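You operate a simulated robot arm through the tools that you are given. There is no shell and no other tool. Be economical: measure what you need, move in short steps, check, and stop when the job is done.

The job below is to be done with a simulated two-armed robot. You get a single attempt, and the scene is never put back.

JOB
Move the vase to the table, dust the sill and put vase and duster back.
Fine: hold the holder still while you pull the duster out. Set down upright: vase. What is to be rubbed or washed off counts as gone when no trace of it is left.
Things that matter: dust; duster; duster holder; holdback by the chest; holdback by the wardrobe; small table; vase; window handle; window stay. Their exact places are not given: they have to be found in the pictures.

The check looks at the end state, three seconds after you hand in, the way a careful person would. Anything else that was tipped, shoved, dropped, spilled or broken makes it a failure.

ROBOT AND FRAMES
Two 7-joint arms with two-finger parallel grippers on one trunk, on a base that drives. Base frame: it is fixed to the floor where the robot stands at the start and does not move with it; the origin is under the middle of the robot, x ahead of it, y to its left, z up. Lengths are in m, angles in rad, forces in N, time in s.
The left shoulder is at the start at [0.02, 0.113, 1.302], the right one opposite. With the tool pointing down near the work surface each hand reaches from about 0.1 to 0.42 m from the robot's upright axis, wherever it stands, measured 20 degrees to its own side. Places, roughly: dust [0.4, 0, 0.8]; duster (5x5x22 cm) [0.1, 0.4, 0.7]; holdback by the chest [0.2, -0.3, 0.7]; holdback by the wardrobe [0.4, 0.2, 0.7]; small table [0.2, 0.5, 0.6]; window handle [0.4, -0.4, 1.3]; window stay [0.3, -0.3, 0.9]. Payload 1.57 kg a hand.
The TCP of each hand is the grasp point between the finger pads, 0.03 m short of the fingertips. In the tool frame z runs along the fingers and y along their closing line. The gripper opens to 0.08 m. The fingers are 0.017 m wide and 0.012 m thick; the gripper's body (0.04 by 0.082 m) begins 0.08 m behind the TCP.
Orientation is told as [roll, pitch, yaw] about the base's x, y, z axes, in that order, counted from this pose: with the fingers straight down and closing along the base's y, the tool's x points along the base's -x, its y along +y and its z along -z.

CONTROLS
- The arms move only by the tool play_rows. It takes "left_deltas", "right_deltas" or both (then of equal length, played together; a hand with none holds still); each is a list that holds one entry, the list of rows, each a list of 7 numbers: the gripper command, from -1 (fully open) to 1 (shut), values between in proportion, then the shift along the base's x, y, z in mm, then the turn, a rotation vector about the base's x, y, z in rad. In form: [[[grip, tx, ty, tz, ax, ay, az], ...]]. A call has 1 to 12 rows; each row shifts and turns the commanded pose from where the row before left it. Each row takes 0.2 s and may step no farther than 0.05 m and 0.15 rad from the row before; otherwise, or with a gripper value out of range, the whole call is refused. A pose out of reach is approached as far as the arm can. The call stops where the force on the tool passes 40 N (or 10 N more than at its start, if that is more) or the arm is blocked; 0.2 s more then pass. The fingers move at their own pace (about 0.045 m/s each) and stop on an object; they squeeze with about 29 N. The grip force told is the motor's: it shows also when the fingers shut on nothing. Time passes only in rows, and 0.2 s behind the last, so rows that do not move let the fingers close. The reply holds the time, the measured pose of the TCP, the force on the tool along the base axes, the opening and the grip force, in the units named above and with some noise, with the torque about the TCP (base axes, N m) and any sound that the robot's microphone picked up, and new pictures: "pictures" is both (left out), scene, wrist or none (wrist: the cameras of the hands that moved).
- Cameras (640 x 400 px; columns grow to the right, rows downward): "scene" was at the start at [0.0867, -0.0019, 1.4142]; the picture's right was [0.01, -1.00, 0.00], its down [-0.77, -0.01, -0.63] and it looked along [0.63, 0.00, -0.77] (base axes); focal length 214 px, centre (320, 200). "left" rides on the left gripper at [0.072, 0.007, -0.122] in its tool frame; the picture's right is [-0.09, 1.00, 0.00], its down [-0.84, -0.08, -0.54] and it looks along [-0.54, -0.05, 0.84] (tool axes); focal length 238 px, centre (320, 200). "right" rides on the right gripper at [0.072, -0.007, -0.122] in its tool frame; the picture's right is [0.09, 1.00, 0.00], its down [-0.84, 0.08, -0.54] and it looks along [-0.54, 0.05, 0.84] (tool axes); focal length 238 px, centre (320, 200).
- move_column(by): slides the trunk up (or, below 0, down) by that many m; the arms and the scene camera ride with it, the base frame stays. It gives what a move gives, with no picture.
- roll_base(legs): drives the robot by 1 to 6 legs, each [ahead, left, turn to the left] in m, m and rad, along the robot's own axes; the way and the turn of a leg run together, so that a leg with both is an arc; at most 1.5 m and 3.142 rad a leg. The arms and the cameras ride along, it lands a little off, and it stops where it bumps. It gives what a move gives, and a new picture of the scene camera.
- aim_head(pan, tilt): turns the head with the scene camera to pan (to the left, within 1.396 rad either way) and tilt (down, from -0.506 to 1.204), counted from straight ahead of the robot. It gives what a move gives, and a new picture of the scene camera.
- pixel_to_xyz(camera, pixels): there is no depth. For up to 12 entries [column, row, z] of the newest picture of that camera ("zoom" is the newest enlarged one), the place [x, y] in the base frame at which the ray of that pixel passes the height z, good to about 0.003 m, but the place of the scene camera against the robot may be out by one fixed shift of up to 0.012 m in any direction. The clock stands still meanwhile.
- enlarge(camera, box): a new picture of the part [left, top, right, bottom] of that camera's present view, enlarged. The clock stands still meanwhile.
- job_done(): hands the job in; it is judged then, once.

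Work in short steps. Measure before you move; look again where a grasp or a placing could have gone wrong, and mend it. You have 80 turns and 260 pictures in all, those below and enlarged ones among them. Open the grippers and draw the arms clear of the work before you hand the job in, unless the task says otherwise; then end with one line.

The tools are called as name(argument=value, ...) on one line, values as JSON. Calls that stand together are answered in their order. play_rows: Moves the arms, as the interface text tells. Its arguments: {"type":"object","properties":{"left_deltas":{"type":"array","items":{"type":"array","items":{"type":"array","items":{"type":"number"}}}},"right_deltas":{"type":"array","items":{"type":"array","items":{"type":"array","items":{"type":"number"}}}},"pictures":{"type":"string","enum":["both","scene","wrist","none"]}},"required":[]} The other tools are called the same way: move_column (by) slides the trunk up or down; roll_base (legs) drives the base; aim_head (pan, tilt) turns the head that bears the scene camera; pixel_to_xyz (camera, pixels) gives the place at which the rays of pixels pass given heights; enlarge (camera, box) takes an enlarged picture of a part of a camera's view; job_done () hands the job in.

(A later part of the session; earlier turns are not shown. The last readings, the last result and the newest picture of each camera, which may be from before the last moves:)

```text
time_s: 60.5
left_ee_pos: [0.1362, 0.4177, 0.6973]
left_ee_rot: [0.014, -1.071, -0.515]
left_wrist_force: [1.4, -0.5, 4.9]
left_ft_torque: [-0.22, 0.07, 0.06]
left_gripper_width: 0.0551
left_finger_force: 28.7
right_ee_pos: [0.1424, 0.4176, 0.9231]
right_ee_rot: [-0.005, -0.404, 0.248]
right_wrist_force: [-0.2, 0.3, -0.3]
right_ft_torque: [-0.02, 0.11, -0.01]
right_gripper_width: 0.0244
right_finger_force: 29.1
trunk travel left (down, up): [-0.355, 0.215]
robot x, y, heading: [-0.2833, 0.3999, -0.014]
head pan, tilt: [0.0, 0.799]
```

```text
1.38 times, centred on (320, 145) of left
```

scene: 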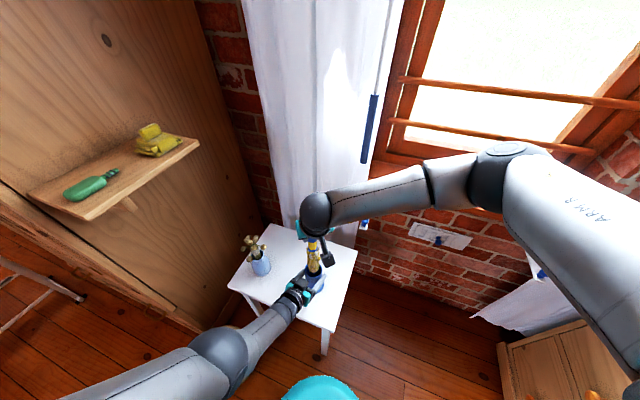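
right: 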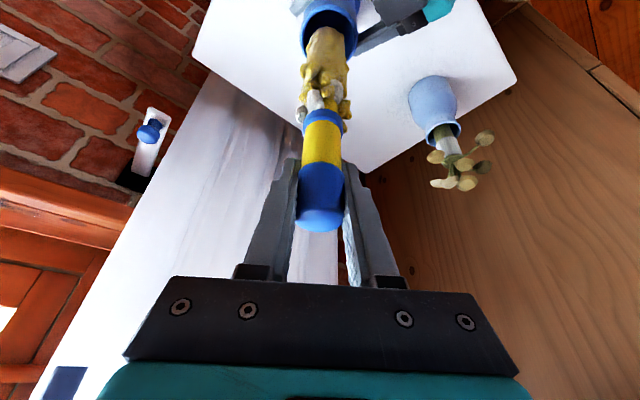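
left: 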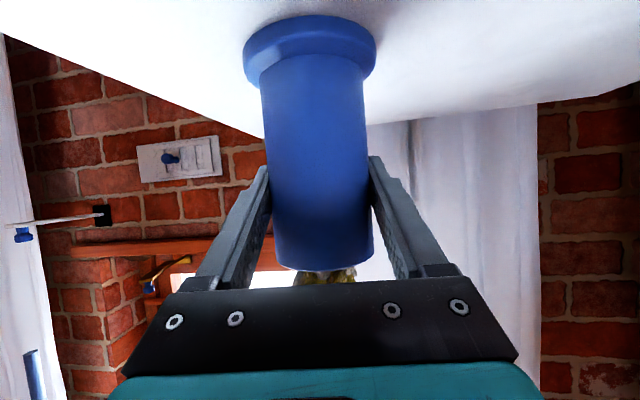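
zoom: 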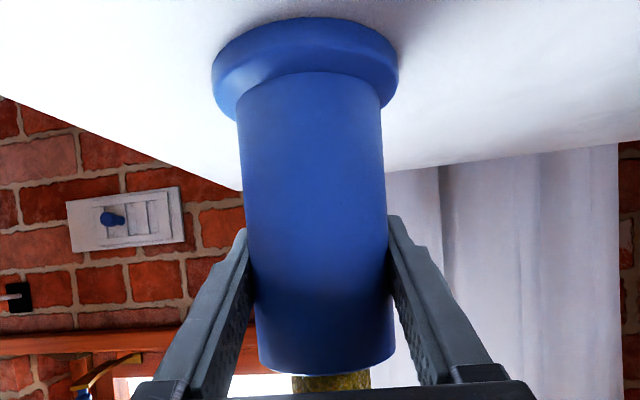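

Nothing looks broken; the cup stands on the table and the duster is nearly half out. Pull up another 14 cm to clear.

play_rows(right_deltas=[[[1, 0, 0, 25, 0, 0, 0], [1, 0, 0, 30, 0, 0, 0], [1, 0, 0, 35, 0, 0, 0], [1, 0, 0, 40, 0, 0, 0], [1, 0, 0, 20, 0, 0, 0], [1, 0, 0, 0, 0, 0, 0]]], pictures="both")

enlarge(camera="scene", box=[270, 160, 380, 310])

```text
time_s: 61.9
left_ee_pos: [0.135, 0.4178, 0.6973]
left_ee_rot: [0.013, -1.07, -0.517]
left_wrist_force: [1.0, 2.3, 6.1]
left_ft_torque: [-0.05, 0.04, -0.02]
left_gripper_width: 0.0549
left_finger_force: 29.5
right_ee_pos: [0.142, 0.4188, 1.0743]
right_ee_rot: [-0.005, -0.403, 0.247]
right_wrist_force: [0.7, 0.7, -0.2]
right_ft_torque: [0.0, 0.0, 0.03]
right_gripper_width: 0.0242
right_finger_force: 29.1
trunk travel left (down, up): [-0.355, 0.215]
robot x, y, heading: [-0.2857, 0.3999, -0.008]
head pan, tilt: [0.0, 0.799]
```

scene: 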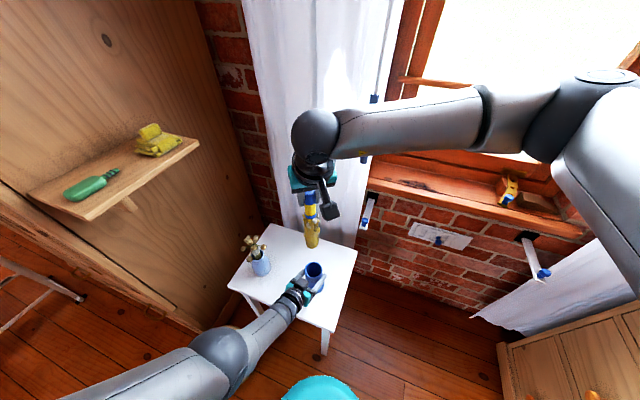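
right: 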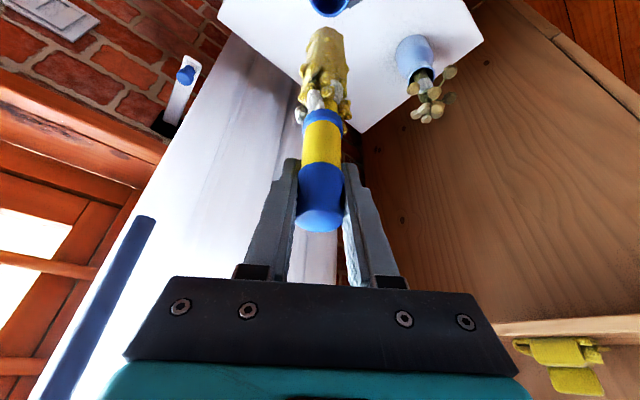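

```text
2.67 times, centred on (325, 235) of scene
```

zoom: 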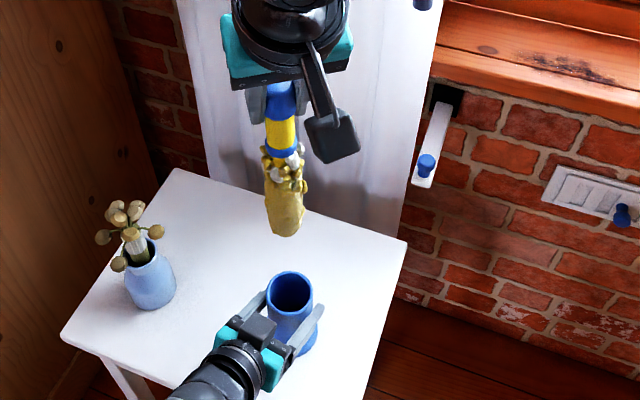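

The duster is out and clear, the holder upright. I release the holder and back the left hand off along its approach line, then up.

play_rows(left_deltas=[[[0.3, 0, 0, 0, 0, 0, 0], [-0.3, 0, 0, 0, 0, 0, 0], [-1, 0, 0, 0, 0, 0, 0], [-1, 0, 0, 0, 0, 0, 0], [-1, -20, 11, 0, 0, 0, 0], [-1, -25, 14, 0, 0, 0, 0], [-1, -26, 15, 0, 0, 0, 0], [-1, -20, 15, 30, 0, 0, 0.05], [-1, -10, 20, 40, 0, 0, 0.1], [-1, 0, 25, 40, 0, 0, 0.1], [-1, 0, 25, 40, 0, 0, 0.1], [-1, 0, 25, 40, 0, 0, 0.1]]], pictures="scene")

enlarge(camera="scene", box=[220, 170, 380, 320])

```text
time_s: 64.5
left_ee_pos: [0.0359, 0.5651, 0.8863]
left_ee_rot: [0.015, -1.069, -0.064]
left_wrist_force: [0.1, 1.1, 0.7]
left_ft_torque: [0.0, -0.02, -0.02]
left_gripper_width: 0.0799
left_finger_force: 0.0
right_ee_pos: [0.1427, 0.4189, 1.0723]
right_ee_rot: [-0.004, -0.404, 0.247]
right_wrist_force: [-0.9, -0.1, -0.7]
right_ft_torque: [0.01, -0.01, 0.03]
right_gripper_width: 0.0242
right_finger_force: 28.8
trunk travel left (down, up): [-0.355, 0.215]
robot x, y, heading: [-0.2872, 0.4011, -0.013]
head pan, tilt: [0.0, 0.799]
```

scene: 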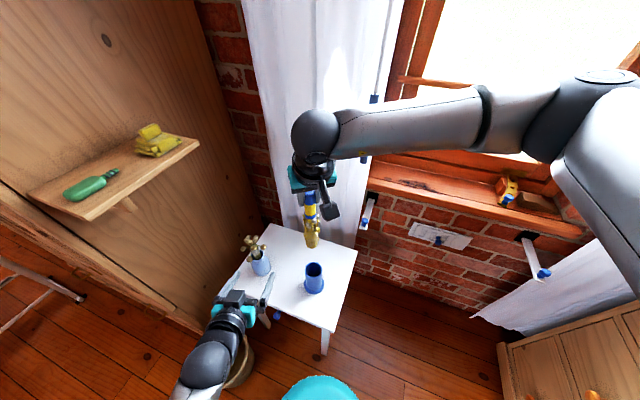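

```text
2.67 times, centred on (300, 245) of scene
```

zoom: 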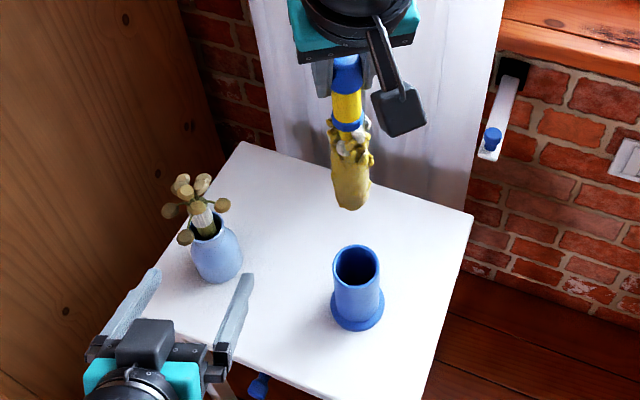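

Holder and vase are in place. I stow the left hand (tool down, back at left) and lift the duster a little before driving to the sill.

play_rows(left_deltas=[[[-1, -13, 20, 25, 0, 0.134, 0], [-1, -13, 25, 25, 0, 0.134, 0], [-1, -13, 25, 25, 0, 0.134, 0], [-1, -13, 25, 25, 0, 0.134, 0], [-1, -13, 30, 25, 0, 0.134, 0], [-1, -13, 30, 25, 0, 0.134, 0], [-1, -13, 30, 25, 0, 0.134, 0], [-1, -12, 30, 25, 0, 0.13, 0]]], right_deltas=[[[1, 0, 0, 10, 0, 0, 0], [1, 0, 0, 10, 0, 0, 0], [1, 0, 0, 10, 0, 0, 0], [1, 0, 0, 10, 0, 0, 0], [1, 0, 0, 5, 0, 0, 0], [1, 0, 0, 0, 0, 0, 0], [1, 0, 0, 0, 0, 0, 0], [1, 0, 0, 0, 0, 0, 0]]], pictures="none")

roll_base(legs=[[0, -0.36, 0], [0.16, 0, 0.1]])

```text
time_s: 66.3
left_ee_pos: [-0.0614, 0.7838, 1.0778]
left_ee_rot: [-0.044, 0.003, -0.032]
left_wrist_force: [-0.4, 0.1, 0.5]
left_ft_torque: [-0.02, -0.02, 0.02]
left_gripper_width: 0.0797
left_finger_force: 0.1
left hand out of reach, approached as far as the arm can: row 4
right_ee_pos: [0.1426, 0.4178, 1.117]
right_ee_rot: [-0.005, -0.405, 0.248]
right_wrist_force: [0.4, -0.2, -0.6]
right_ft_torque: [0.0, 0.02, 0.0]
right_gripper_width: 0.024
right_finger_force: 28.8
trunk travel left (down, up): [-0.355, 0.215]
robot x, y, heading: [-0.2836, 0.3982, -0.007]
head pan, tilt: [0.0, 0.799]
```

```text
time_s: 69.6
left_ee_pos: [0.0584, 0.4488, 1.0777]
left_ee_rot: [-0.043, -0.001, 0.065]
left_wrist_force: [1.2, -0.2, 0.7]
left_ft_torque: [-0.04, 0.03, -0.01]
left_gripper_width: 0.0799
left_finger_force: 0.0
right_ee_pos: [0.2959, 0.1008, 1.1179]
right_ee_rot: [-0.004, -0.403, 0.344]
right_wrist_force: [0.8, -0.3, -0.6]
right_ft_torque: [-0.02, 0.02, -0.04]
right_gripper_width: 0.024
right_finger_force: 28.5
trunk travel left (down, up): [-0.355, 0.215]
robot x, y, heading: [-0.1272, 0.044, 0.088]
head pan, tilt: [0.0, 0.799]
```

scene: 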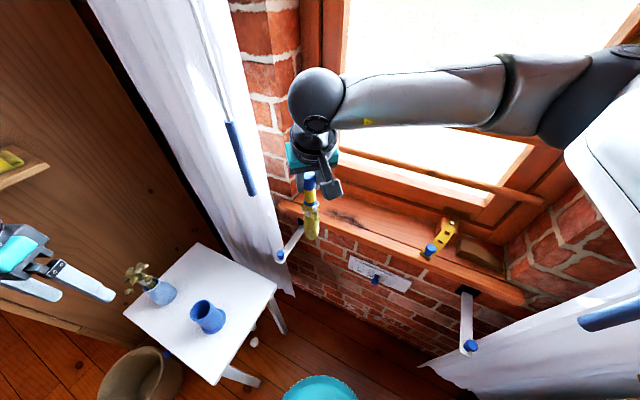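

I enlarge the sill to locate the whole dust patch.

enlarge(camera="scene", box=[275, 185, 435, 285])

pixel_to_xyz(camera="zoom", pixels=[[200, 100, 0.835], [300, 165, 0.835], [360, 200, 0.835]])

```text
4.00 times, centred on (355, 235) of scene
```

zoom: 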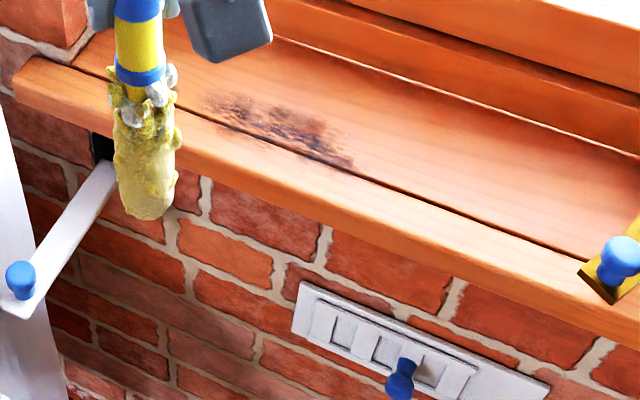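

```text
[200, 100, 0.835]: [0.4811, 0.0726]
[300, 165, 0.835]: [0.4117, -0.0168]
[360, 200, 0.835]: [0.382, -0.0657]
```

Dust patch in the zoom spans (195,90)–(355,170). I get its outline coordinates, plus the sill edges and the duster bottom.

pixel_to_xyz(camera="zoom", pixels=[[195, 95, 0.835], [245, 92, 0.835], [330, 118, 0.835], [358, 170, 0.835], [300, 152, 0.835], [215, 125, 0.835], [20, 75, 0.835], [560, 290, 0.835], [500, 100, 0.84], [148, 215, 0.92], [148, 215, 0.91]])

```text
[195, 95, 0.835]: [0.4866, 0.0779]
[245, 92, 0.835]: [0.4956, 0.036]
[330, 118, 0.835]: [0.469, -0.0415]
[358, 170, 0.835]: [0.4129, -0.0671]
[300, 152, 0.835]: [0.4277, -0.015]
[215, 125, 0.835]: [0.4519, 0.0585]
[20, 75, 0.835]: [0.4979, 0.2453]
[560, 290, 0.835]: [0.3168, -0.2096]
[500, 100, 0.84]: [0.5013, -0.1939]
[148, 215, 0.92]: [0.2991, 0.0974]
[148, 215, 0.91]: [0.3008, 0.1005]
```

Patch spans ~16 cm along and 6 cm across the sill. I drive 13 cm ahead so the duster can reach it.

roll_base(legs=[[0.13, 0, 0]])

play_rows(right_deltas=[[[1, 20, -10, 0, 0, 0, 0], [1, 15, -10, -10, 0, 0, 0], [1, 0, 0, -15, 0, 0, 0], [1, 0, 0, 0, 0, 0, 0]]], pictures="both")

```text
time_s: 70.9
left_ee_pos: [0.1864, 0.4587, 1.0779]
left_ee_rot: [-0.043, 0.0, 0.067]
left_wrist_force: [-0.5, -0.3, 0.1]
left_ft_torque: [-0.01, -0.01, -0.01]
left_gripper_width: 0.0799
left_finger_force: 0.0
right_ee_pos: [0.4248, 0.114, 1.1178]
right_ee_rot: [-0.003, -0.403, 0.347]
right_wrist_force: [0.2, -0.2, -0.6]
right_ft_torque: [-0.01, 0.0, 0.04]
right_gripper_width: 0.0241
right_finger_force: 28.7
trunk travel left (down, up): [-0.355, 0.215]
robot x, y, heading: [0.0006, 0.051, 0.096]
head pan, tilt: [0.0, 0.799]
```

scene: 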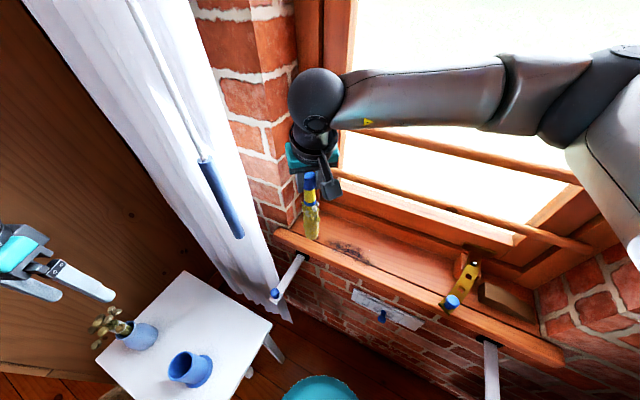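

```text
time_s: 71.9
left_ee_pos: [0.1862, 0.46, 1.0768]
left_ee_rot: [-0.043, -0.002, 0.066]
left_wrist_force: [0.0, -1.0, -0.3]
left_ft_torque: [-0.03, -0.02, -0.03]
left_gripper_width: 0.0803
left_finger_force: 0.1
right_ee_pos: [0.4588, 0.093, 1.0922]
right_ee_rot: [-0.005, -0.403, 0.346]
right_wrist_force: [0.5, 0.2, -0.5]
right_ft_torque: [-0.04, 0.01, 0.01]
right_gripper_width: 0.0238
right_finger_force: 28.2
trunk travel left (down, up): [-0.355, 0.215]
robot x, y, heading: [0.001, 0.0528, 0.09]
head pan, tilt: [0.0, 0.799]
```

scene: 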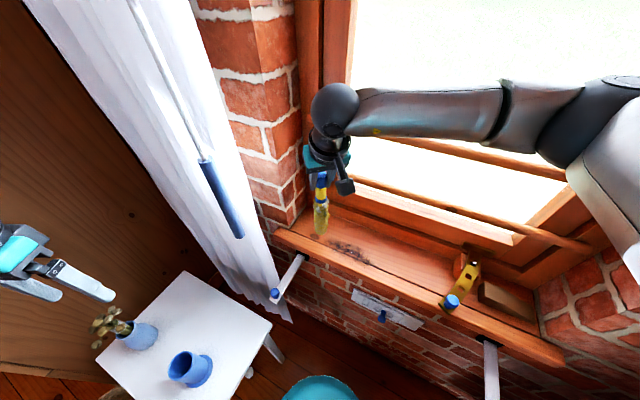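
right: 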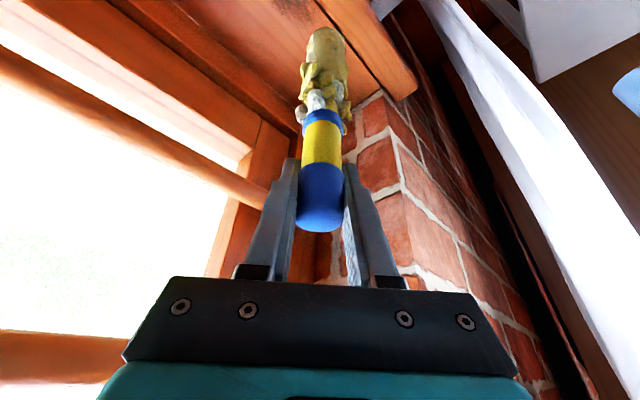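

The duster is beside the left end of the patch. I move to the start of the first stroke at (0.480,0.102) and lower to the sill, watching the force.

play_rows(right_deltas=[[[1, 20, 9, -15, 0, 0, 0], [1, 0, 0, -15, 0, 0, 0], [1, 0, 0, -12, 0, 0, 0], [1, 0, 0, -8, 0, 0, 0], [1, 0, 0, -5, 0, 0, 0], [1, 0, 0, 0, 0, 0, 0]]], pictures="scene")

enlarge(camera="scene", box=[265, 165, 425, 285])

```text
time_s: 73.3
left_ee_pos: [0.1859, 0.4578, 1.0766]
left_ee_rot: [-0.043, -0.002, 0.065]
left_wrist_force: [-0.3, -0.2, 0.2]
left_ft_torque: [0.0, 0.04, -0.01]
left_gripper_width: 0.0801
left_finger_force: 0.1
right_ee_pos: [0.4783, 0.1019, 1.0371]
right_ee_rot: [-0.003, -0.401, 0.345]
right_wrist_force: [-1.1, 0.8, -1.0]
right_ft_torque: [0.01, 0.01, 0.0]
right_gripper_width: 0.0242
right_finger_force: 29.2
trunk travel left (down, up): [-0.355, 0.215]
robot x, y, heading: [-0.0009, 0.0536, 0.089]
head pan, tilt: [0.0, 0.799]
```

scene: 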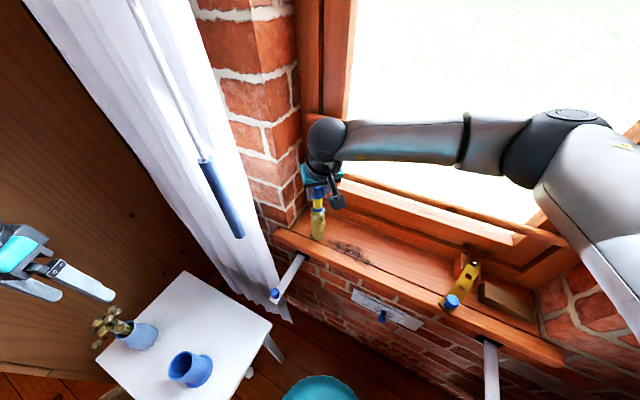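

```text
3.33 times, centred on (345, 225) of scene
```

zoom: 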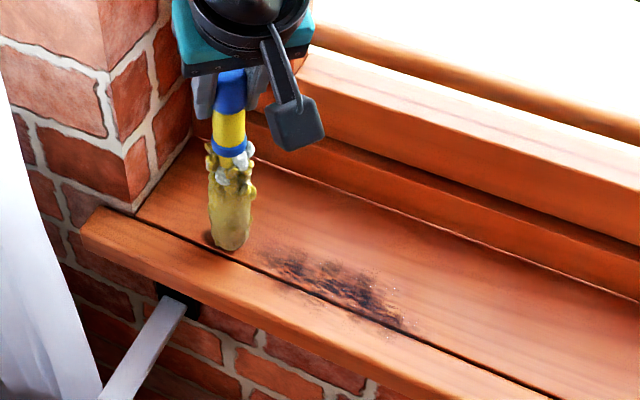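

No contact yet. I lower in 4 mm steps until light contact.

play_rows(right_deltas=[[[1, 0, 0, -4, 0, 0, 0], [1, 0, 0, -4, 0, 0, 0], [1, 0, 0, -4, 0, 0, 0], [1, 0, 0, 0, 0, 0, 0]]], pictures="none")

```text
time_s: 74.3
left_ee_pos: [0.1837, 0.4581, 1.0779]
left_ee_rot: [-0.044, -0.003, 0.064]
left_wrist_force: [0.4, -0.5, -0.2]
left_ft_torque: [-0.02, -0.01, 0.01]
left_gripper_width: 0.08
left_finger_force: 0.1
right_ee_pos: [0.4781, 0.1032, 1.0312]
right_ee_rot: [-0.002, -0.417, 0.344]
right_wrist_force: [0.8, -3.0, 30.2]
right_ft_torque: [-0.16, -0.07, 0.06]
right_gripper_width: 0.0242
right_finger_force: 29.1
trunk travel left (down, up): [-0.355, 0.215]
robot x, y, heading: [0.0014, 0.0544, 0.092]
head pan, tilt: [0.0, 0.799]
```

Contact at TCP z≈1.032 (stiff). I ease off 4 mm and make the first stroke along the sill at n≈0.41.

play_rows(right_deltas=[[[1, 0, 0, 4, 0, 0, 0], [1, -9.5, -24.5, 0, 0, 0, 0], [1, -9.5, -24.5, 0, 0, 0, 0], [1, -9.5, -24.5, 0, 0, 0, 0], [1, -9.5, -24.5, 0, 0, 0, 0], [1, -9.5, -24.5, 0, 0, 0, 0], [1, -9.5, -24.5, 0, 0, 0, 0], [1, -9.5, -24.5, 0, 0, 0, 0], [1, -9.5, -24.5, 0, 0, 0, 0], [1, 0, 0, 0, 0, 0, 0]]], pictures="scene")

enlarge(camera="scene", box=[265, 165, 425, 285])

```text
time_s: 76.5
left_ee_pos: [0.191, 0.4627, 1.0746]
left_ee_rot: [-0.048, 0.004, 0.069]
left_wrist_force: [-0.1, 0.0, -0.6]
left_ft_torque: [-0.01, 0.02, 0.03]
left_gripper_width: 0.0798
left_finger_force: 0.1
right_ee_pos: [0.4073, -0.0856, 1.0289]
right_ee_rot: [-0.005, -0.399, 0.353]
right_wrist_force: [-0.4, -0.8, 0.0]
right_ft_torque: [-0.01, -0.01, 0.0]
right_gripper_width: 0.0239
right_finger_force: 28.7
trunk travel left (down, up): [-0.355, 0.215]
robot x, y, heading: [0.0012, 0.0549, 0.092]
head pan, tilt: [0.0, 0.799]
```

scene: 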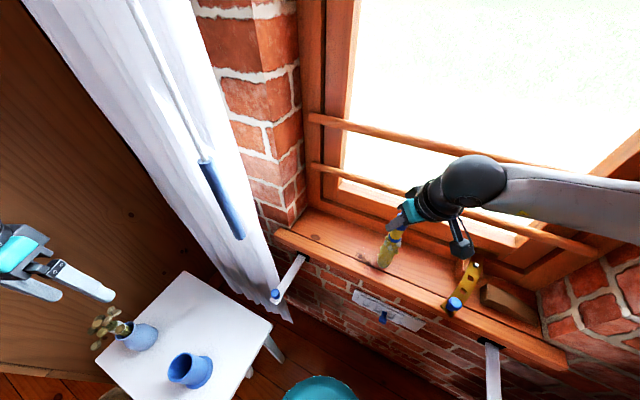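

```text
3.33 times, centred on (345, 225) of scene
```

zoom: 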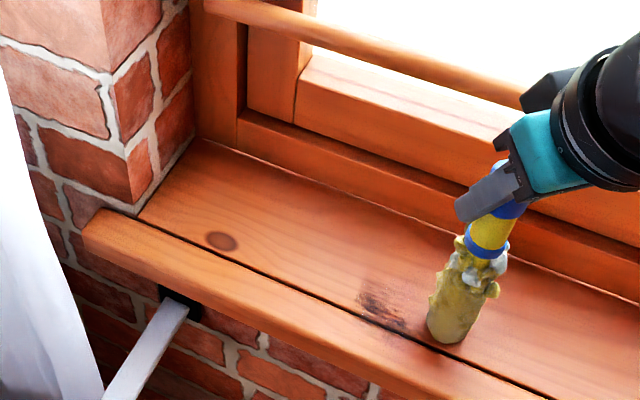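

The wipe works: the left half is gone, a remnant sits at zoom (355–410,285–335). Contact faded at the right end, so I press 2 mm more and stroke back at n≈0.43, then again.

play_rows(right_deltas=[[[1, 0, 0, -3, 0, 0, 0], [1, 9, 23, 0, 0, 0, 0], [1, 9, 23, 0, 0, 0, 0], [1, 9, 23, 0, 0, 0, 0], [1, 19, -7, 0, 0, 0, 0], [1, -9, -23, 0, 0, 0, 0], [1, -9, -23, 0, 0, 0, 0], [1, -9, -23, 0, 0, 0, 0], [1, 19, -7, 0, 0, 0, 0], [1, 9, 23, 0, 0, 0, 0], [1, 9, 23, 0, 0, 0, 0], [1, 9, 23, 0, 0, 0, 0]]], pictures="scene")

enlarge(camera="scene", box=[265, 165, 425, 285])

```text
time_s: 79.1
left_ee_pos: [0.186, 0.4592, 1.0753]
left_ee_rot: [-0.044, 0.001, 0.066]
left_wrist_force: [0.7, 0.1, 0.4]
left_ft_torque: [-0.01, -0.01, -0.01]
left_gripper_width: 0.0805
left_finger_force: 0.0
right_ee_pos: [0.4692, -0.0359, 1.0265]
right_ee_rot: [-0.005, -0.401, 0.345]
right_wrist_force: [0.1, -0.2, -0.5]
right_ft_torque: [0.01, -0.05, -0.01]
right_gripper_width: 0.0239
right_finger_force: 29.0
trunk travel left (down, up): [-0.355, 0.215]
robot x, y, heading: [0.0008, 0.0542, 0.09]
head pan, tilt: [0.0, 0.799]
```

scene: 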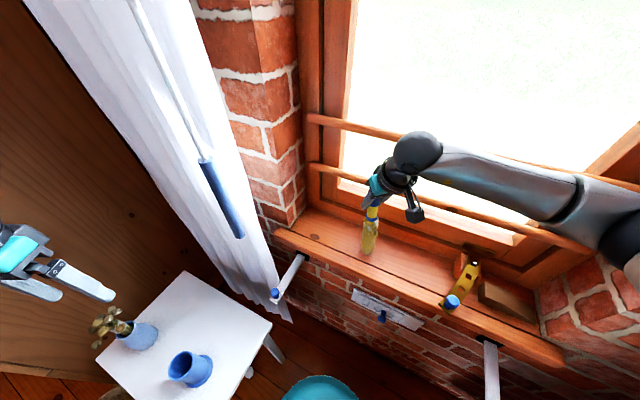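

```text
3.33 times, centred on (345, 225) of scene
```

zoom: 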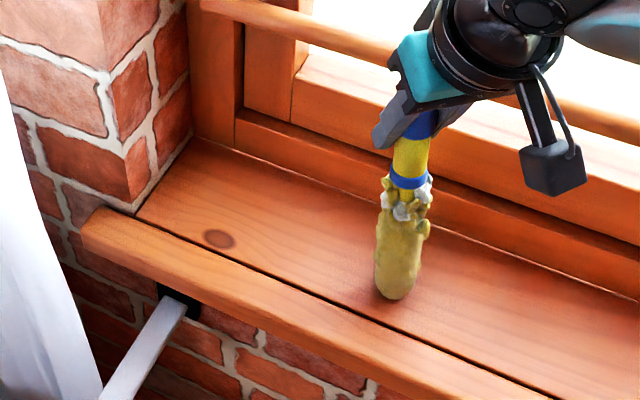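

The patch seems gone. I make one more pass over n≈0.45 toward the left, then lift and inspect the whole sill closely.

play_rows(right_deltas=[[[1, 0, 0, -2, 0, 0, 0], [1, 9, 23, 0, 0, 0, 0], [1, 9, 23, 0, 0, 0, 0], [1, 9, 23, 0, 0, 0, 0], [1, 9, 23, 0, 0, 0, 0], [1, -20, 8, 0, 0, 0, 0], [1, -9, -23, 0, 0, 0, 0], [1, -9, -23, 0, 0, 0, 0], [1, -9, -23, 0, 0, 0, 0], [1, -9, -23, 0, 0, 0, 0], [1, -9, -23, 0, 0, 0, 0], [1, -9, -23, 0, 0, 0, 0]]], pictures="none")

play_rows(right_deltas=[[[1, 0, 0, 20, 0, 0, 0], [1, 0, 0, 30, 0, 0, 0], [1, -30, -10, 40, 0, 0, 0], [1, -30, -10, 10, 0, 0, 0], [1, 0, 0, 0, 0, 0, 0]]], pictures="both")

enlarge(camera="scene", box=[265, 195, 425, 295])

```text
time_s: 81.7
left_ee_pos: [0.1866, 0.458, 1.0763]
left_ee_rot: [-0.043, -0.002, 0.067]
left_wrist_force: [0.1, -0.2, 0.4]
left_ft_torque: [0.05, 0.0, 0.01]
left_gripper_width: 0.08
left_finger_force: 0.0
right_ee_pos: [0.4297, -0.0772, 1.0264]
right_ee_rot: [-0.004, -0.402, 0.346]
right_wrist_force: [-0.3, 0.2, 4.1]
right_ft_torque: [0.04, 0.14, -0.02]
right_gripper_width: 0.0243
right_finger_force: 29.1
trunk travel left (down, up): [-0.355, 0.215]
robot x, y, heading: [-0.0002, 0.0524, 0.096]
head pan, tilt: [0.0, 0.799]
```

```text
refused: row 3 steps farther than a row can; nothing moved
```

```text
4.00 times, centred on (345, 245) of scene
```

zoom: 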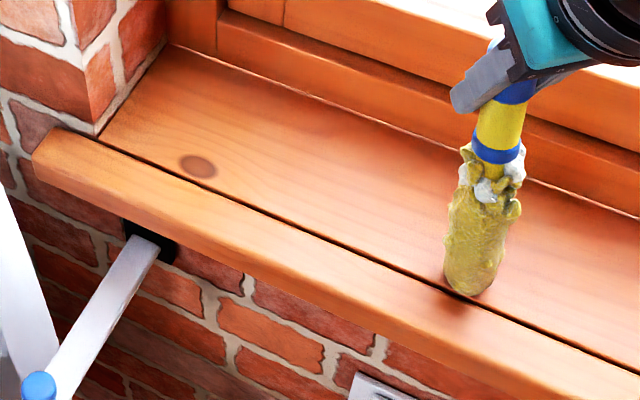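

Very clean (the oval is a wood knot). I lift the duster and check beneath it.

play_rows(right_deltas=[[[1, 0, 0, 20, 0, 0, 0], [1, 0, 0, 30, 0, 0, 0], [1, -20, -10, 30, 0, 0, 0], [1, -20, -10, 10, 0, 0, 0], [1, 0, 0, 0, 0, 0, 0]]], pictures="both")

enlarge(camera="scene", box=[310, 195, 470, 295])

aim_head(pan=-0.3, tilt=0.85)

enlarge(camera="scene", box=[180, 120, 380, 260])

```text
time_s: 82.9
left_ee_pos: [0.1896, 0.4607, 1.0746]
left_ee_rot: [-0.047, 0.003, 0.066]
left_wrist_force: [-0.7, 0.3, -0.7]
left_ft_torque: [0.0, -0.02, 0.0]
left_gripper_width: 0.0799
left_finger_force: 0.1
right_ee_pos: [0.3941, -0.0927, 1.1129]
right_ee_rot: [-0.004, -0.4, 0.349]
right_wrist_force: [-0.2, -0.6, 0.1]
right_ft_torque: [0.02, -0.01, -0.02]
right_gripper_width: 0.0238
right_finger_force: 28.7
trunk travel left (down, up): [-0.355, 0.215]
robot x, y, heading: [0.0058, 0.0554, 0.091]
head pan, tilt: [0.0, 0.799]
```

scene: 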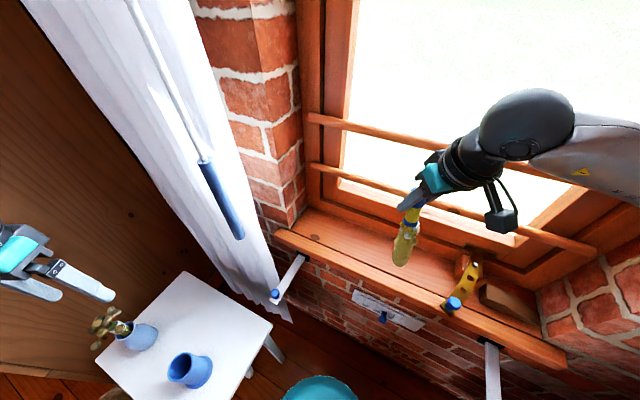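
right: 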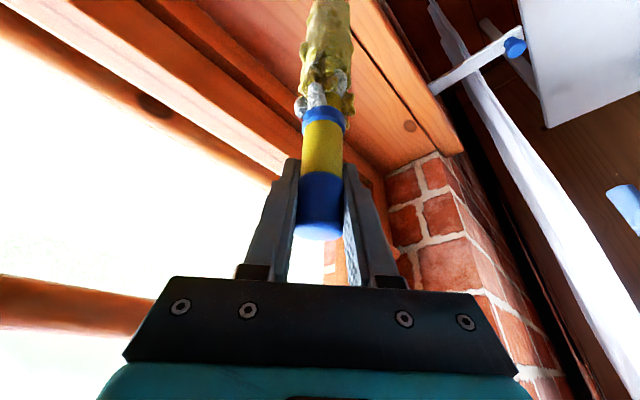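

```text
4.00 times, centred on (390, 245) of scene
```

zoom: 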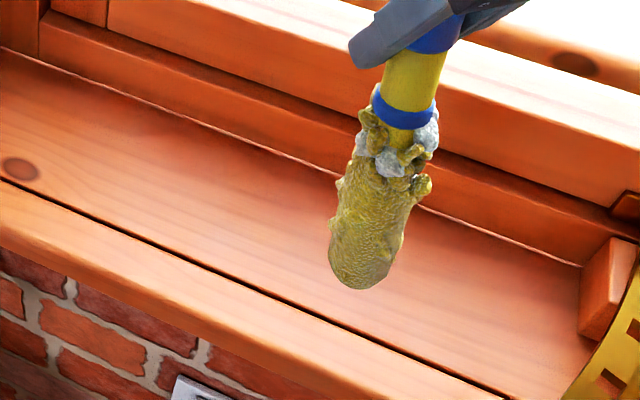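

```text
time_s: 83.7
left_ee_pos: [0.1906, 0.4609, 1.0755]
left_ee_rot: [-0.046, 0.004, 0.067]
left_wrist_force: [0.1, 0.0, -0.4]
left_ft_torque: [0.01, -0.02, 0.03]
left_gripper_width: 0.0798
left_finger_force: 0.0
right_ee_pos: [0.3952, -0.0931, 1.1117]
right_ee_rot: [-0.003, -0.398, 0.348]
right_wrist_force: [-0.2, -0.2, -0.2]
right_ft_torque: [0.04, 0.0, -0.01]
right_gripper_width: 0.0243
right_finger_force: 28.9
trunk travel left (down, up): [-0.355, 0.215]
robot x, y, heading: [0.0029, 0.0532, 0.089]
head pan, tilt: [-0.3, 0.85]
```

scene: 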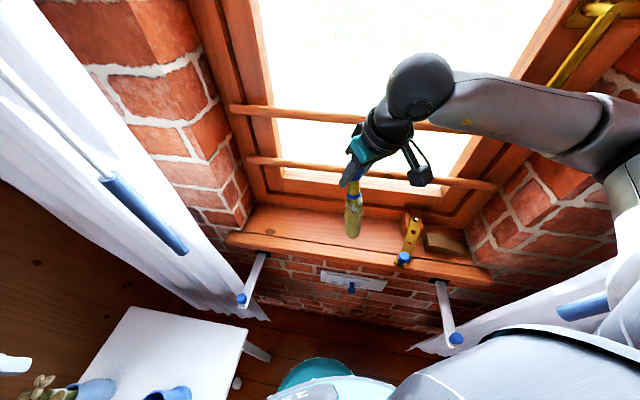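

```text
2.86 times, centred on (280, 190) of scene
```

zoom: 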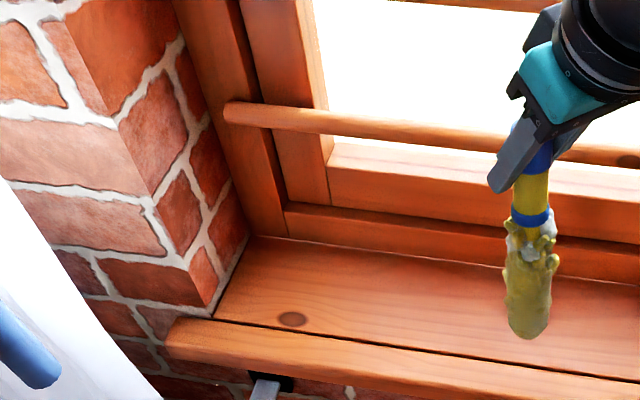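

The sill is clean. I drive back to the table pose by the reverse route, with the duster held high.

roll_base(legs=[[-0.15, 0, 0], [-0.14, 0, -0.1], [0, 0.36, 0]])

aim_head(pan=0.0, tilt=0.8)

```text
time_s: 84.5
left_ee_pos: [0.183, 0.4607, 1.0749]
left_ee_rot: [-0.043, 0.005, 0.071]
left_wrist_force: [1.1, -0.1, -0.4]
left_ft_torque: [-0.02, 0.0, 0.0]
left_gripper_width: 0.0802
left_finger_force: 0.0
right_ee_pos: [0.3917, -0.0906, 1.1124]
right_ee_rot: [-0.002, -0.4, 0.363]
right_wrist_force: [1.0, 0.2, -0.9]
right_ft_torque: [0.01, -0.02, 0.0]
right_gripper_width: 0.0239
right_finger_force: 29.2
trunk travel left (down, up): [-0.355, 0.215]
robot x, y, heading: [-0.0057, 0.0532, 0.095]
head pan, tilt: [-0.3, 0.85]
stopped in leg 1: the robot was blocked; the commanded pose is now the measured one
```

scene: 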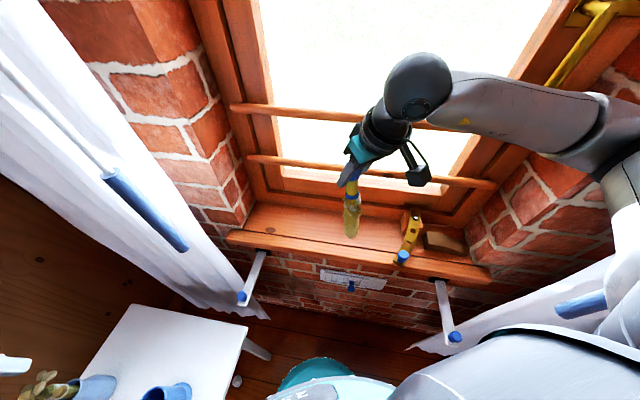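

```text
time_s: 85.3
left_ee_pos: [0.1852, 0.4605, 1.0749]
left_ee_rot: [-0.044, 0.006, 0.069]
left_wrist_force: [-0.5, -0.6, -0.7]
left_ft_torque: [-0.02, 0.03, -0.01]
left_gripper_width: 0.0802
left_finger_force: 0.1
right_ee_pos: [0.3916, -0.091, 1.111]
right_ee_rot: [-0.002, -0.396, 0.358]
right_wrist_force: [-0.1, -0.5, 0.6]
right_ft_torque: [-0.03, -0.01, 0.05]
right_gripper_width: 0.0242
right_finger_force: 29.3
trunk travel left (down, up): [-0.355, 0.215]
robot x, y, heading: [-0.0071, 0.051, 0.092]
head pan, tilt: [0.0, 0.799]
```

scene: 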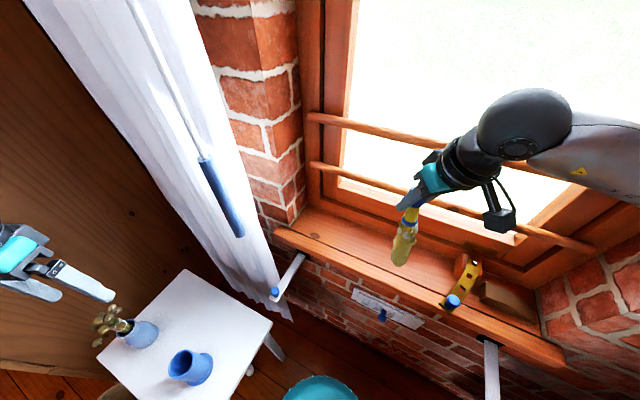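

The base was blocked backing up after ~1 cm. I look to the right and left to find what the arm is touching.

aim_head(pan=-1.0, tilt=0.4)

aim_head(pan=1.2, tilt=0.5)

```text
time_s: 86.5
left_ee_pos: [0.1846, 0.4601, 1.0751]
left_ee_rot: [-0.044, 0.007, 0.07]
left_wrist_force: [0.4, 0.0, 0.1]
left_ft_torque: [-0.05, -0.01, 0.0]
left_gripper_width: 0.08
left_finger_force: 0.1
right_ee_pos: [0.3912, -0.0906, 1.1103]
right_ee_rot: [0.0, -0.394, 0.357]
right_wrist_force: [0.4, 0.2, -1.1]
right_ft_torque: [-0.02, -0.02, 0.0]
right_gripper_width: 0.0241
right_finger_force: 28.7
trunk travel left (down, up): [-0.355, 0.215]
robot x, y, heading: [-0.0074, 0.0509, 0.095]
head pan, tilt: [-1.0, 0.4]
```

scene: 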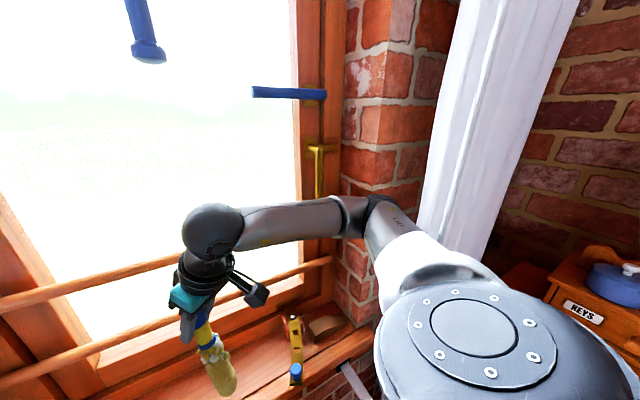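

```text
time_s: 88.6
left_ee_pos: [0.1845, 0.4584, 1.0734]
left_ee_rot: [-0.043, 0.005, 0.069]
left_wrist_force: [-0.4, 0.9, -0.3]
left_ft_torque: [-0.02, 0.0, 0.0]
left_gripper_width: 0.0799
left_finger_force: 0.1
right_ee_pos: [0.3913, -0.0906, 1.1115]
right_ee_rot: [0.001, -0.398, 0.359]
right_wrist_force: [0.5, -0.6, -0.6]
right_ft_torque: [-0.06, -0.01, 0.01]
right_gripper_width: 0.0242
right_finger_force: 28.9
trunk travel left (down, up): [-0.355, 0.215]
robot x, y, heading: [-0.0088, 0.0502, 0.096]
head pan, tilt: [1.201, 0.499]
```

scene: 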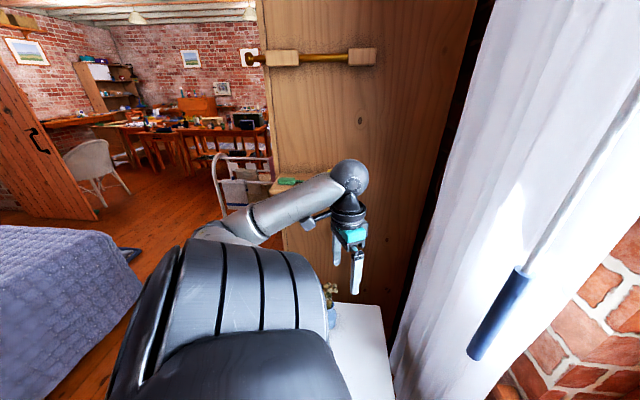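

Likely the right elbow sits near the right brick reveal/curtain after the strokes. I move the right hand back left to the pose in which I drove in ((0.42,0.11,1.118)) and then back up.

play_rows(right_deltas=[[[1, 3, 25, 1, 0, 0, 0], [1, 3, 25, 1, 0, 0, 0], [1, 3, 25, 1, 0, 0, 0], [1, 3, 25, 1, 0, 0, 0], [1, 3, 25, 1, 0, 0, 0], [1, 3, 25, 1, 0, 0, 0], [1, 3, 25, 1, 0, 0, 0], [1, 3, 25, 0, 0, 0, 0], [1, 0, 0, 0, 0, 0, 0]]], pictures="none")

aim_head(pan=-0.9, tilt=0.7)

```text
time_s: 90.6
left_ee_pos: [0.1778, 0.4586, 1.0754]
left_ee_rot: [-0.045, -0.001, 0.067]
left_wrist_force: [0.5, -0.6, -0.1]
left_ft_torque: [0.0, 0.03, 0.0]
left_gripper_width: 0.0803
left_finger_force: 0.1
right_ee_pos: [0.4073, 0.1052, 1.1235]
right_ee_rot: [-0.005, -0.405, 0.353]
right_wrist_force: [0.2, 0.6, -0.4]
right_ft_torque: [0.01, 0.0, -0.03]
right_gripper_width: 0.0241
right_finger_force: 29.4
trunk travel left (down, up): [-0.355, 0.215]
robot x, y, heading: [-0.0055, 0.051, 0.086]
head pan, tilt: [1.201, 0.499]
```

```text
time_s: 92.6
left_ee_pos: [0.176, 0.4583, 1.0775]
left_ee_rot: [-0.045, 0.0, 0.069]
left_wrist_force: [-0.6, -0.6, 0.0]
left_ft_torque: [0.01, 0.0, 0.03]
left_gripper_width: 0.0799
left_finger_force: 0.0
right_ee_pos: [0.4079, 0.1049, 1.1234]
right_ee_rot: [-0.004, -0.405, 0.358]
right_wrist_force: [-0.6, -0.5, -0.7]
right_ft_torque: [-0.03, 0.01, 0.02]
right_gripper_width: 0.024
right_finger_force: 28.8
trunk travel left (down, up): [-0.355, 0.215]
robot x, y, heading: [-0.0044, 0.0545, 0.089]
head pan, tilt: [-0.901, 0.7]
```

scene: 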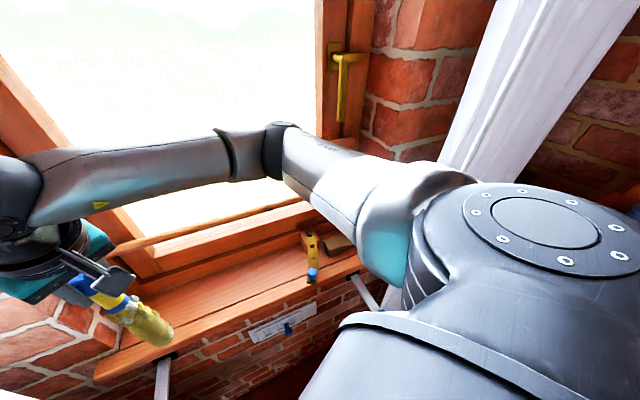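

The elbow is now free of the reveal. Try backing 5 cm first.

roll_base(legs=[[-0.05, 0, 0]])

```text
time_s: 93.5
left_ee_pos: [0.1257, 0.4536, 1.0776]
left_ee_rot: [-0.043, -0.003, 0.07]
left_wrist_force: [-0.9, 0.3, -0.2]
left_ft_torque: [-0.01, -0.04, -0.02]
left_gripper_width: 0.0797
left_finger_force: 0.1
right_ee_pos: [0.3571, 0.1003, 1.123]
right_ee_rot: [-0.002, -0.407, 0.356]
right_wrist_force: [-1.0, 0.4, -0.4]
right_ft_torque: [0.04, -0.03, -0.02]
right_gripper_width: 0.0241
right_finger_force: 29.2
trunk travel left (down, up): [-0.355, 0.215]
robot x, y, heading: [-0.0579, 0.0475, 0.092]
head pan, tilt: [-0.901, 0.7]
```

scene: 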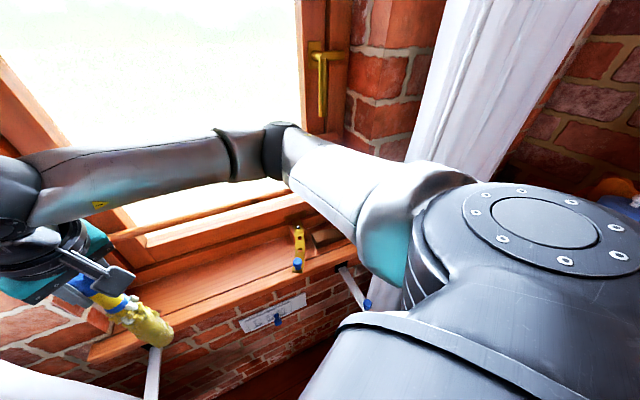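

Free now. I continue back and then left to the table pose.

roll_base(legs=[[-0.1, 0, 0], [-0.13, 0, -0.1], [0, 0.36, 0]])

aim_head(pan=0.0, tilt=0.8)

```text
time_s: 97.4
left_ee_pos: [-0.0631, 0.771, 1.0765]
left_ee_rot: [-0.043, -0.001, -0.024]
left_wrist_force: [0.1, 0.4, 0.3]
left_ft_torque: [-0.02, -0.04, -0.02]
left_gripper_width: 0.08
left_finger_force: 0.0
right_ee_pos: [0.1349, 0.3982, 1.1235]
right_ee_rot: [-0.006, -0.405, 0.262]
right_wrist_force: [0.2, 0.6, -0.4]
right_ft_torque: [-0.02, -0.01, -0.03]
right_gripper_width: 0.0241
right_finger_force: 28.9
trunk travel left (down, up): [-0.355, 0.215]
robot x, y, heading: [-0.2852, 0.3858, -0.002]
head pan, tilt: [-0.901, 0.7]
```

scene: 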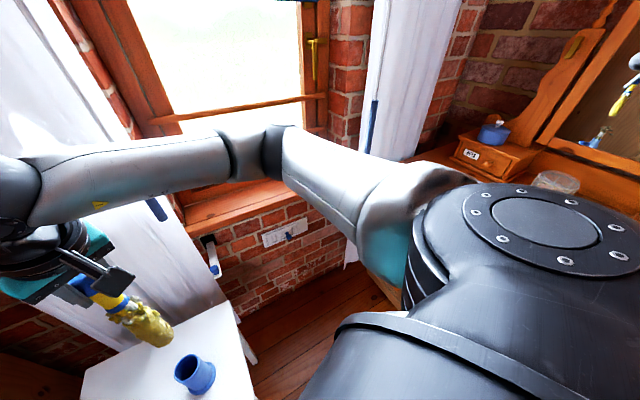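

```text
time_s: 98.6
left_ee_pos: [-0.0622, 0.7713, 1.0776]
left_ee_rot: [-0.044, 0.001, -0.024]
left_wrist_force: [0.5, -0.7, -0.7]
left_ft_torque: [0.0, 0.0, -0.03]
left_gripper_width: 0.08
left_finger_force: 0.0
right_ee_pos: [0.1347, 0.3973, 1.1226]
right_ee_rot: [-0.003, -0.405, 0.262]
right_wrist_force: [0.3, 0.0, 0.0]
right_ft_torque: [0.0, -0.01, 0.0]
right_gripper_width: 0.0242
right_finger_force: 28.6
trunk travel left (down, up): [-0.355, 0.215]
robot x, y, heading: [-0.2838, 0.3835, -0.003]
head pan, tilt: [0.0, 0.799]
```

scene: 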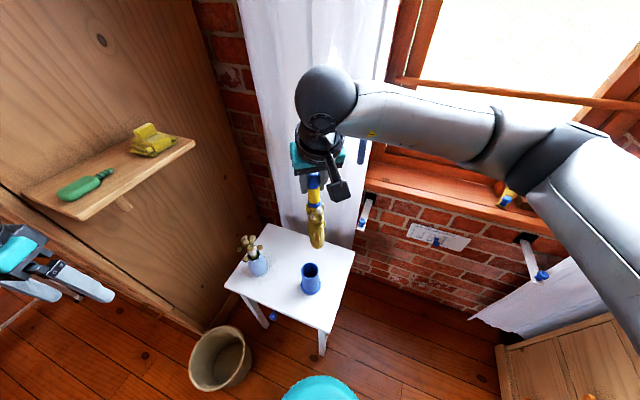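

I check duster tip and holder mouth positions before lowering.

play_rows(right_deltas=[[[1, 6, 18, -40, 0, 0, 0], [1, 0, 0, -40, 0, 0, 0], [1, 0, 0, 0, 0, 0, 0]]], pictures="both")

enlarge(camera="scene", box=[260, 190, 380, 310])

enlarge(camera="right", box=[240, 0, 400, 100])

```text
time_s: 99.4
left_ee_pos: [-0.0624, 0.7717, 1.0774]
left_ee_rot: [-0.044, -0.001, -0.025]
left_wrist_force: [-0.2, -0.1, 1.0]
left_ft_torque: [0.01, 0.02, 0.01]
left_gripper_width: 0.0798
left_finger_force: 0.0
right_ee_pos: [0.1409, 0.416, 1.0423]
right_ee_rot: [-0.004, -0.405, 0.263]
right_wrist_force: [-0.7, -0.4, -1.6]
right_ft_torque: [0.02, 0.04, 0.0]
right_gripper_width: 0.0242
right_finger_force: 29.2
trunk travel left (down, up): [-0.355, 0.215]
robot x, y, heading: [-0.282, 0.3851, 0.002]
head pan, tilt: [0.0, 0.799]
```

scene: 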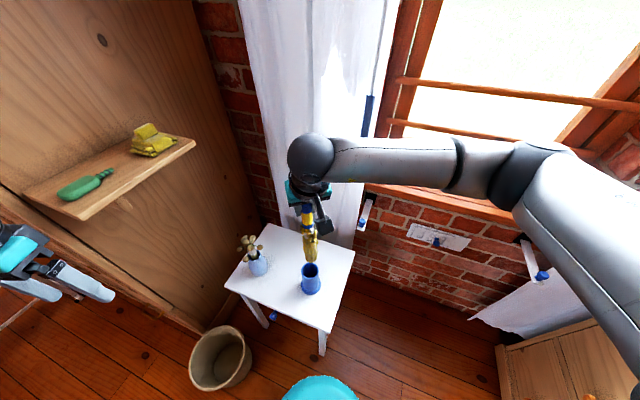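
right: 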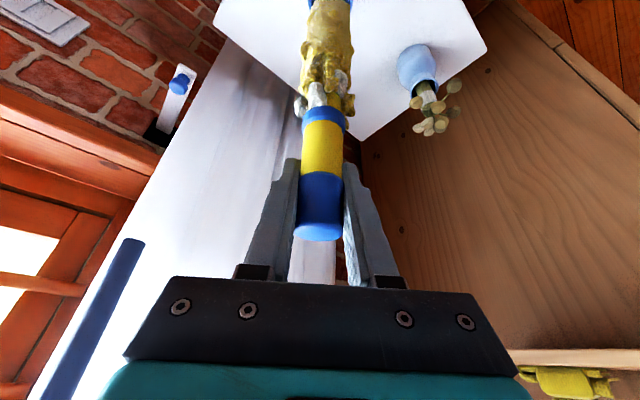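

```text
3.33 times, centred on (320, 250) of scene
```

zoom: 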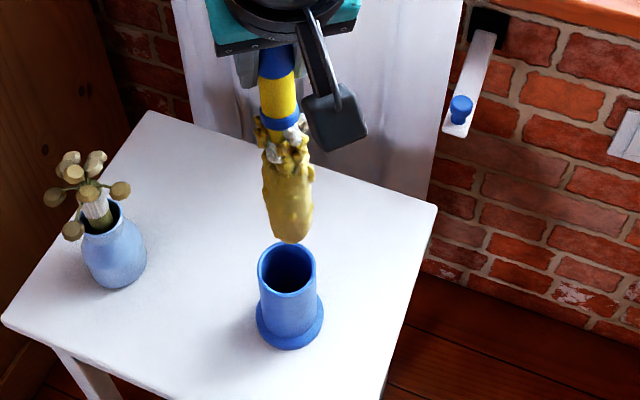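

```text
4.00 times, centred on (320, 50) of right
```

zoom: 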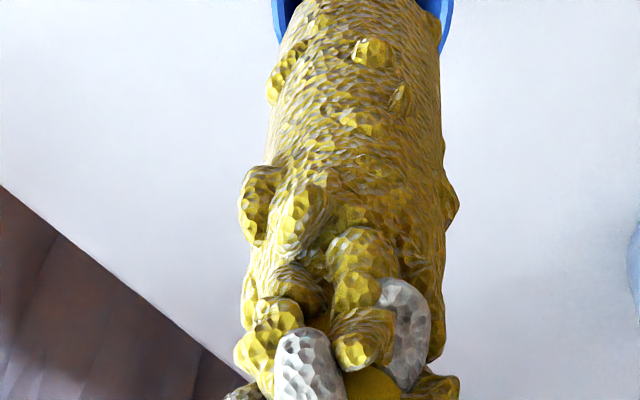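

I compare duster tip and mouth centre in xy at their heights.

pixel_to_xyz(camera="scene", pixels=[[311.1, 259, 0.838], [311.1, 259, 0.845], [310.2, 270.5, 0.738], [310.8, 290, 0.62]])

```text
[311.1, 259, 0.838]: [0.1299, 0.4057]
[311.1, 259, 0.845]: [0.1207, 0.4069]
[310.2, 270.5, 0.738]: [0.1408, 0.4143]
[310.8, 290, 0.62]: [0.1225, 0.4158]
```

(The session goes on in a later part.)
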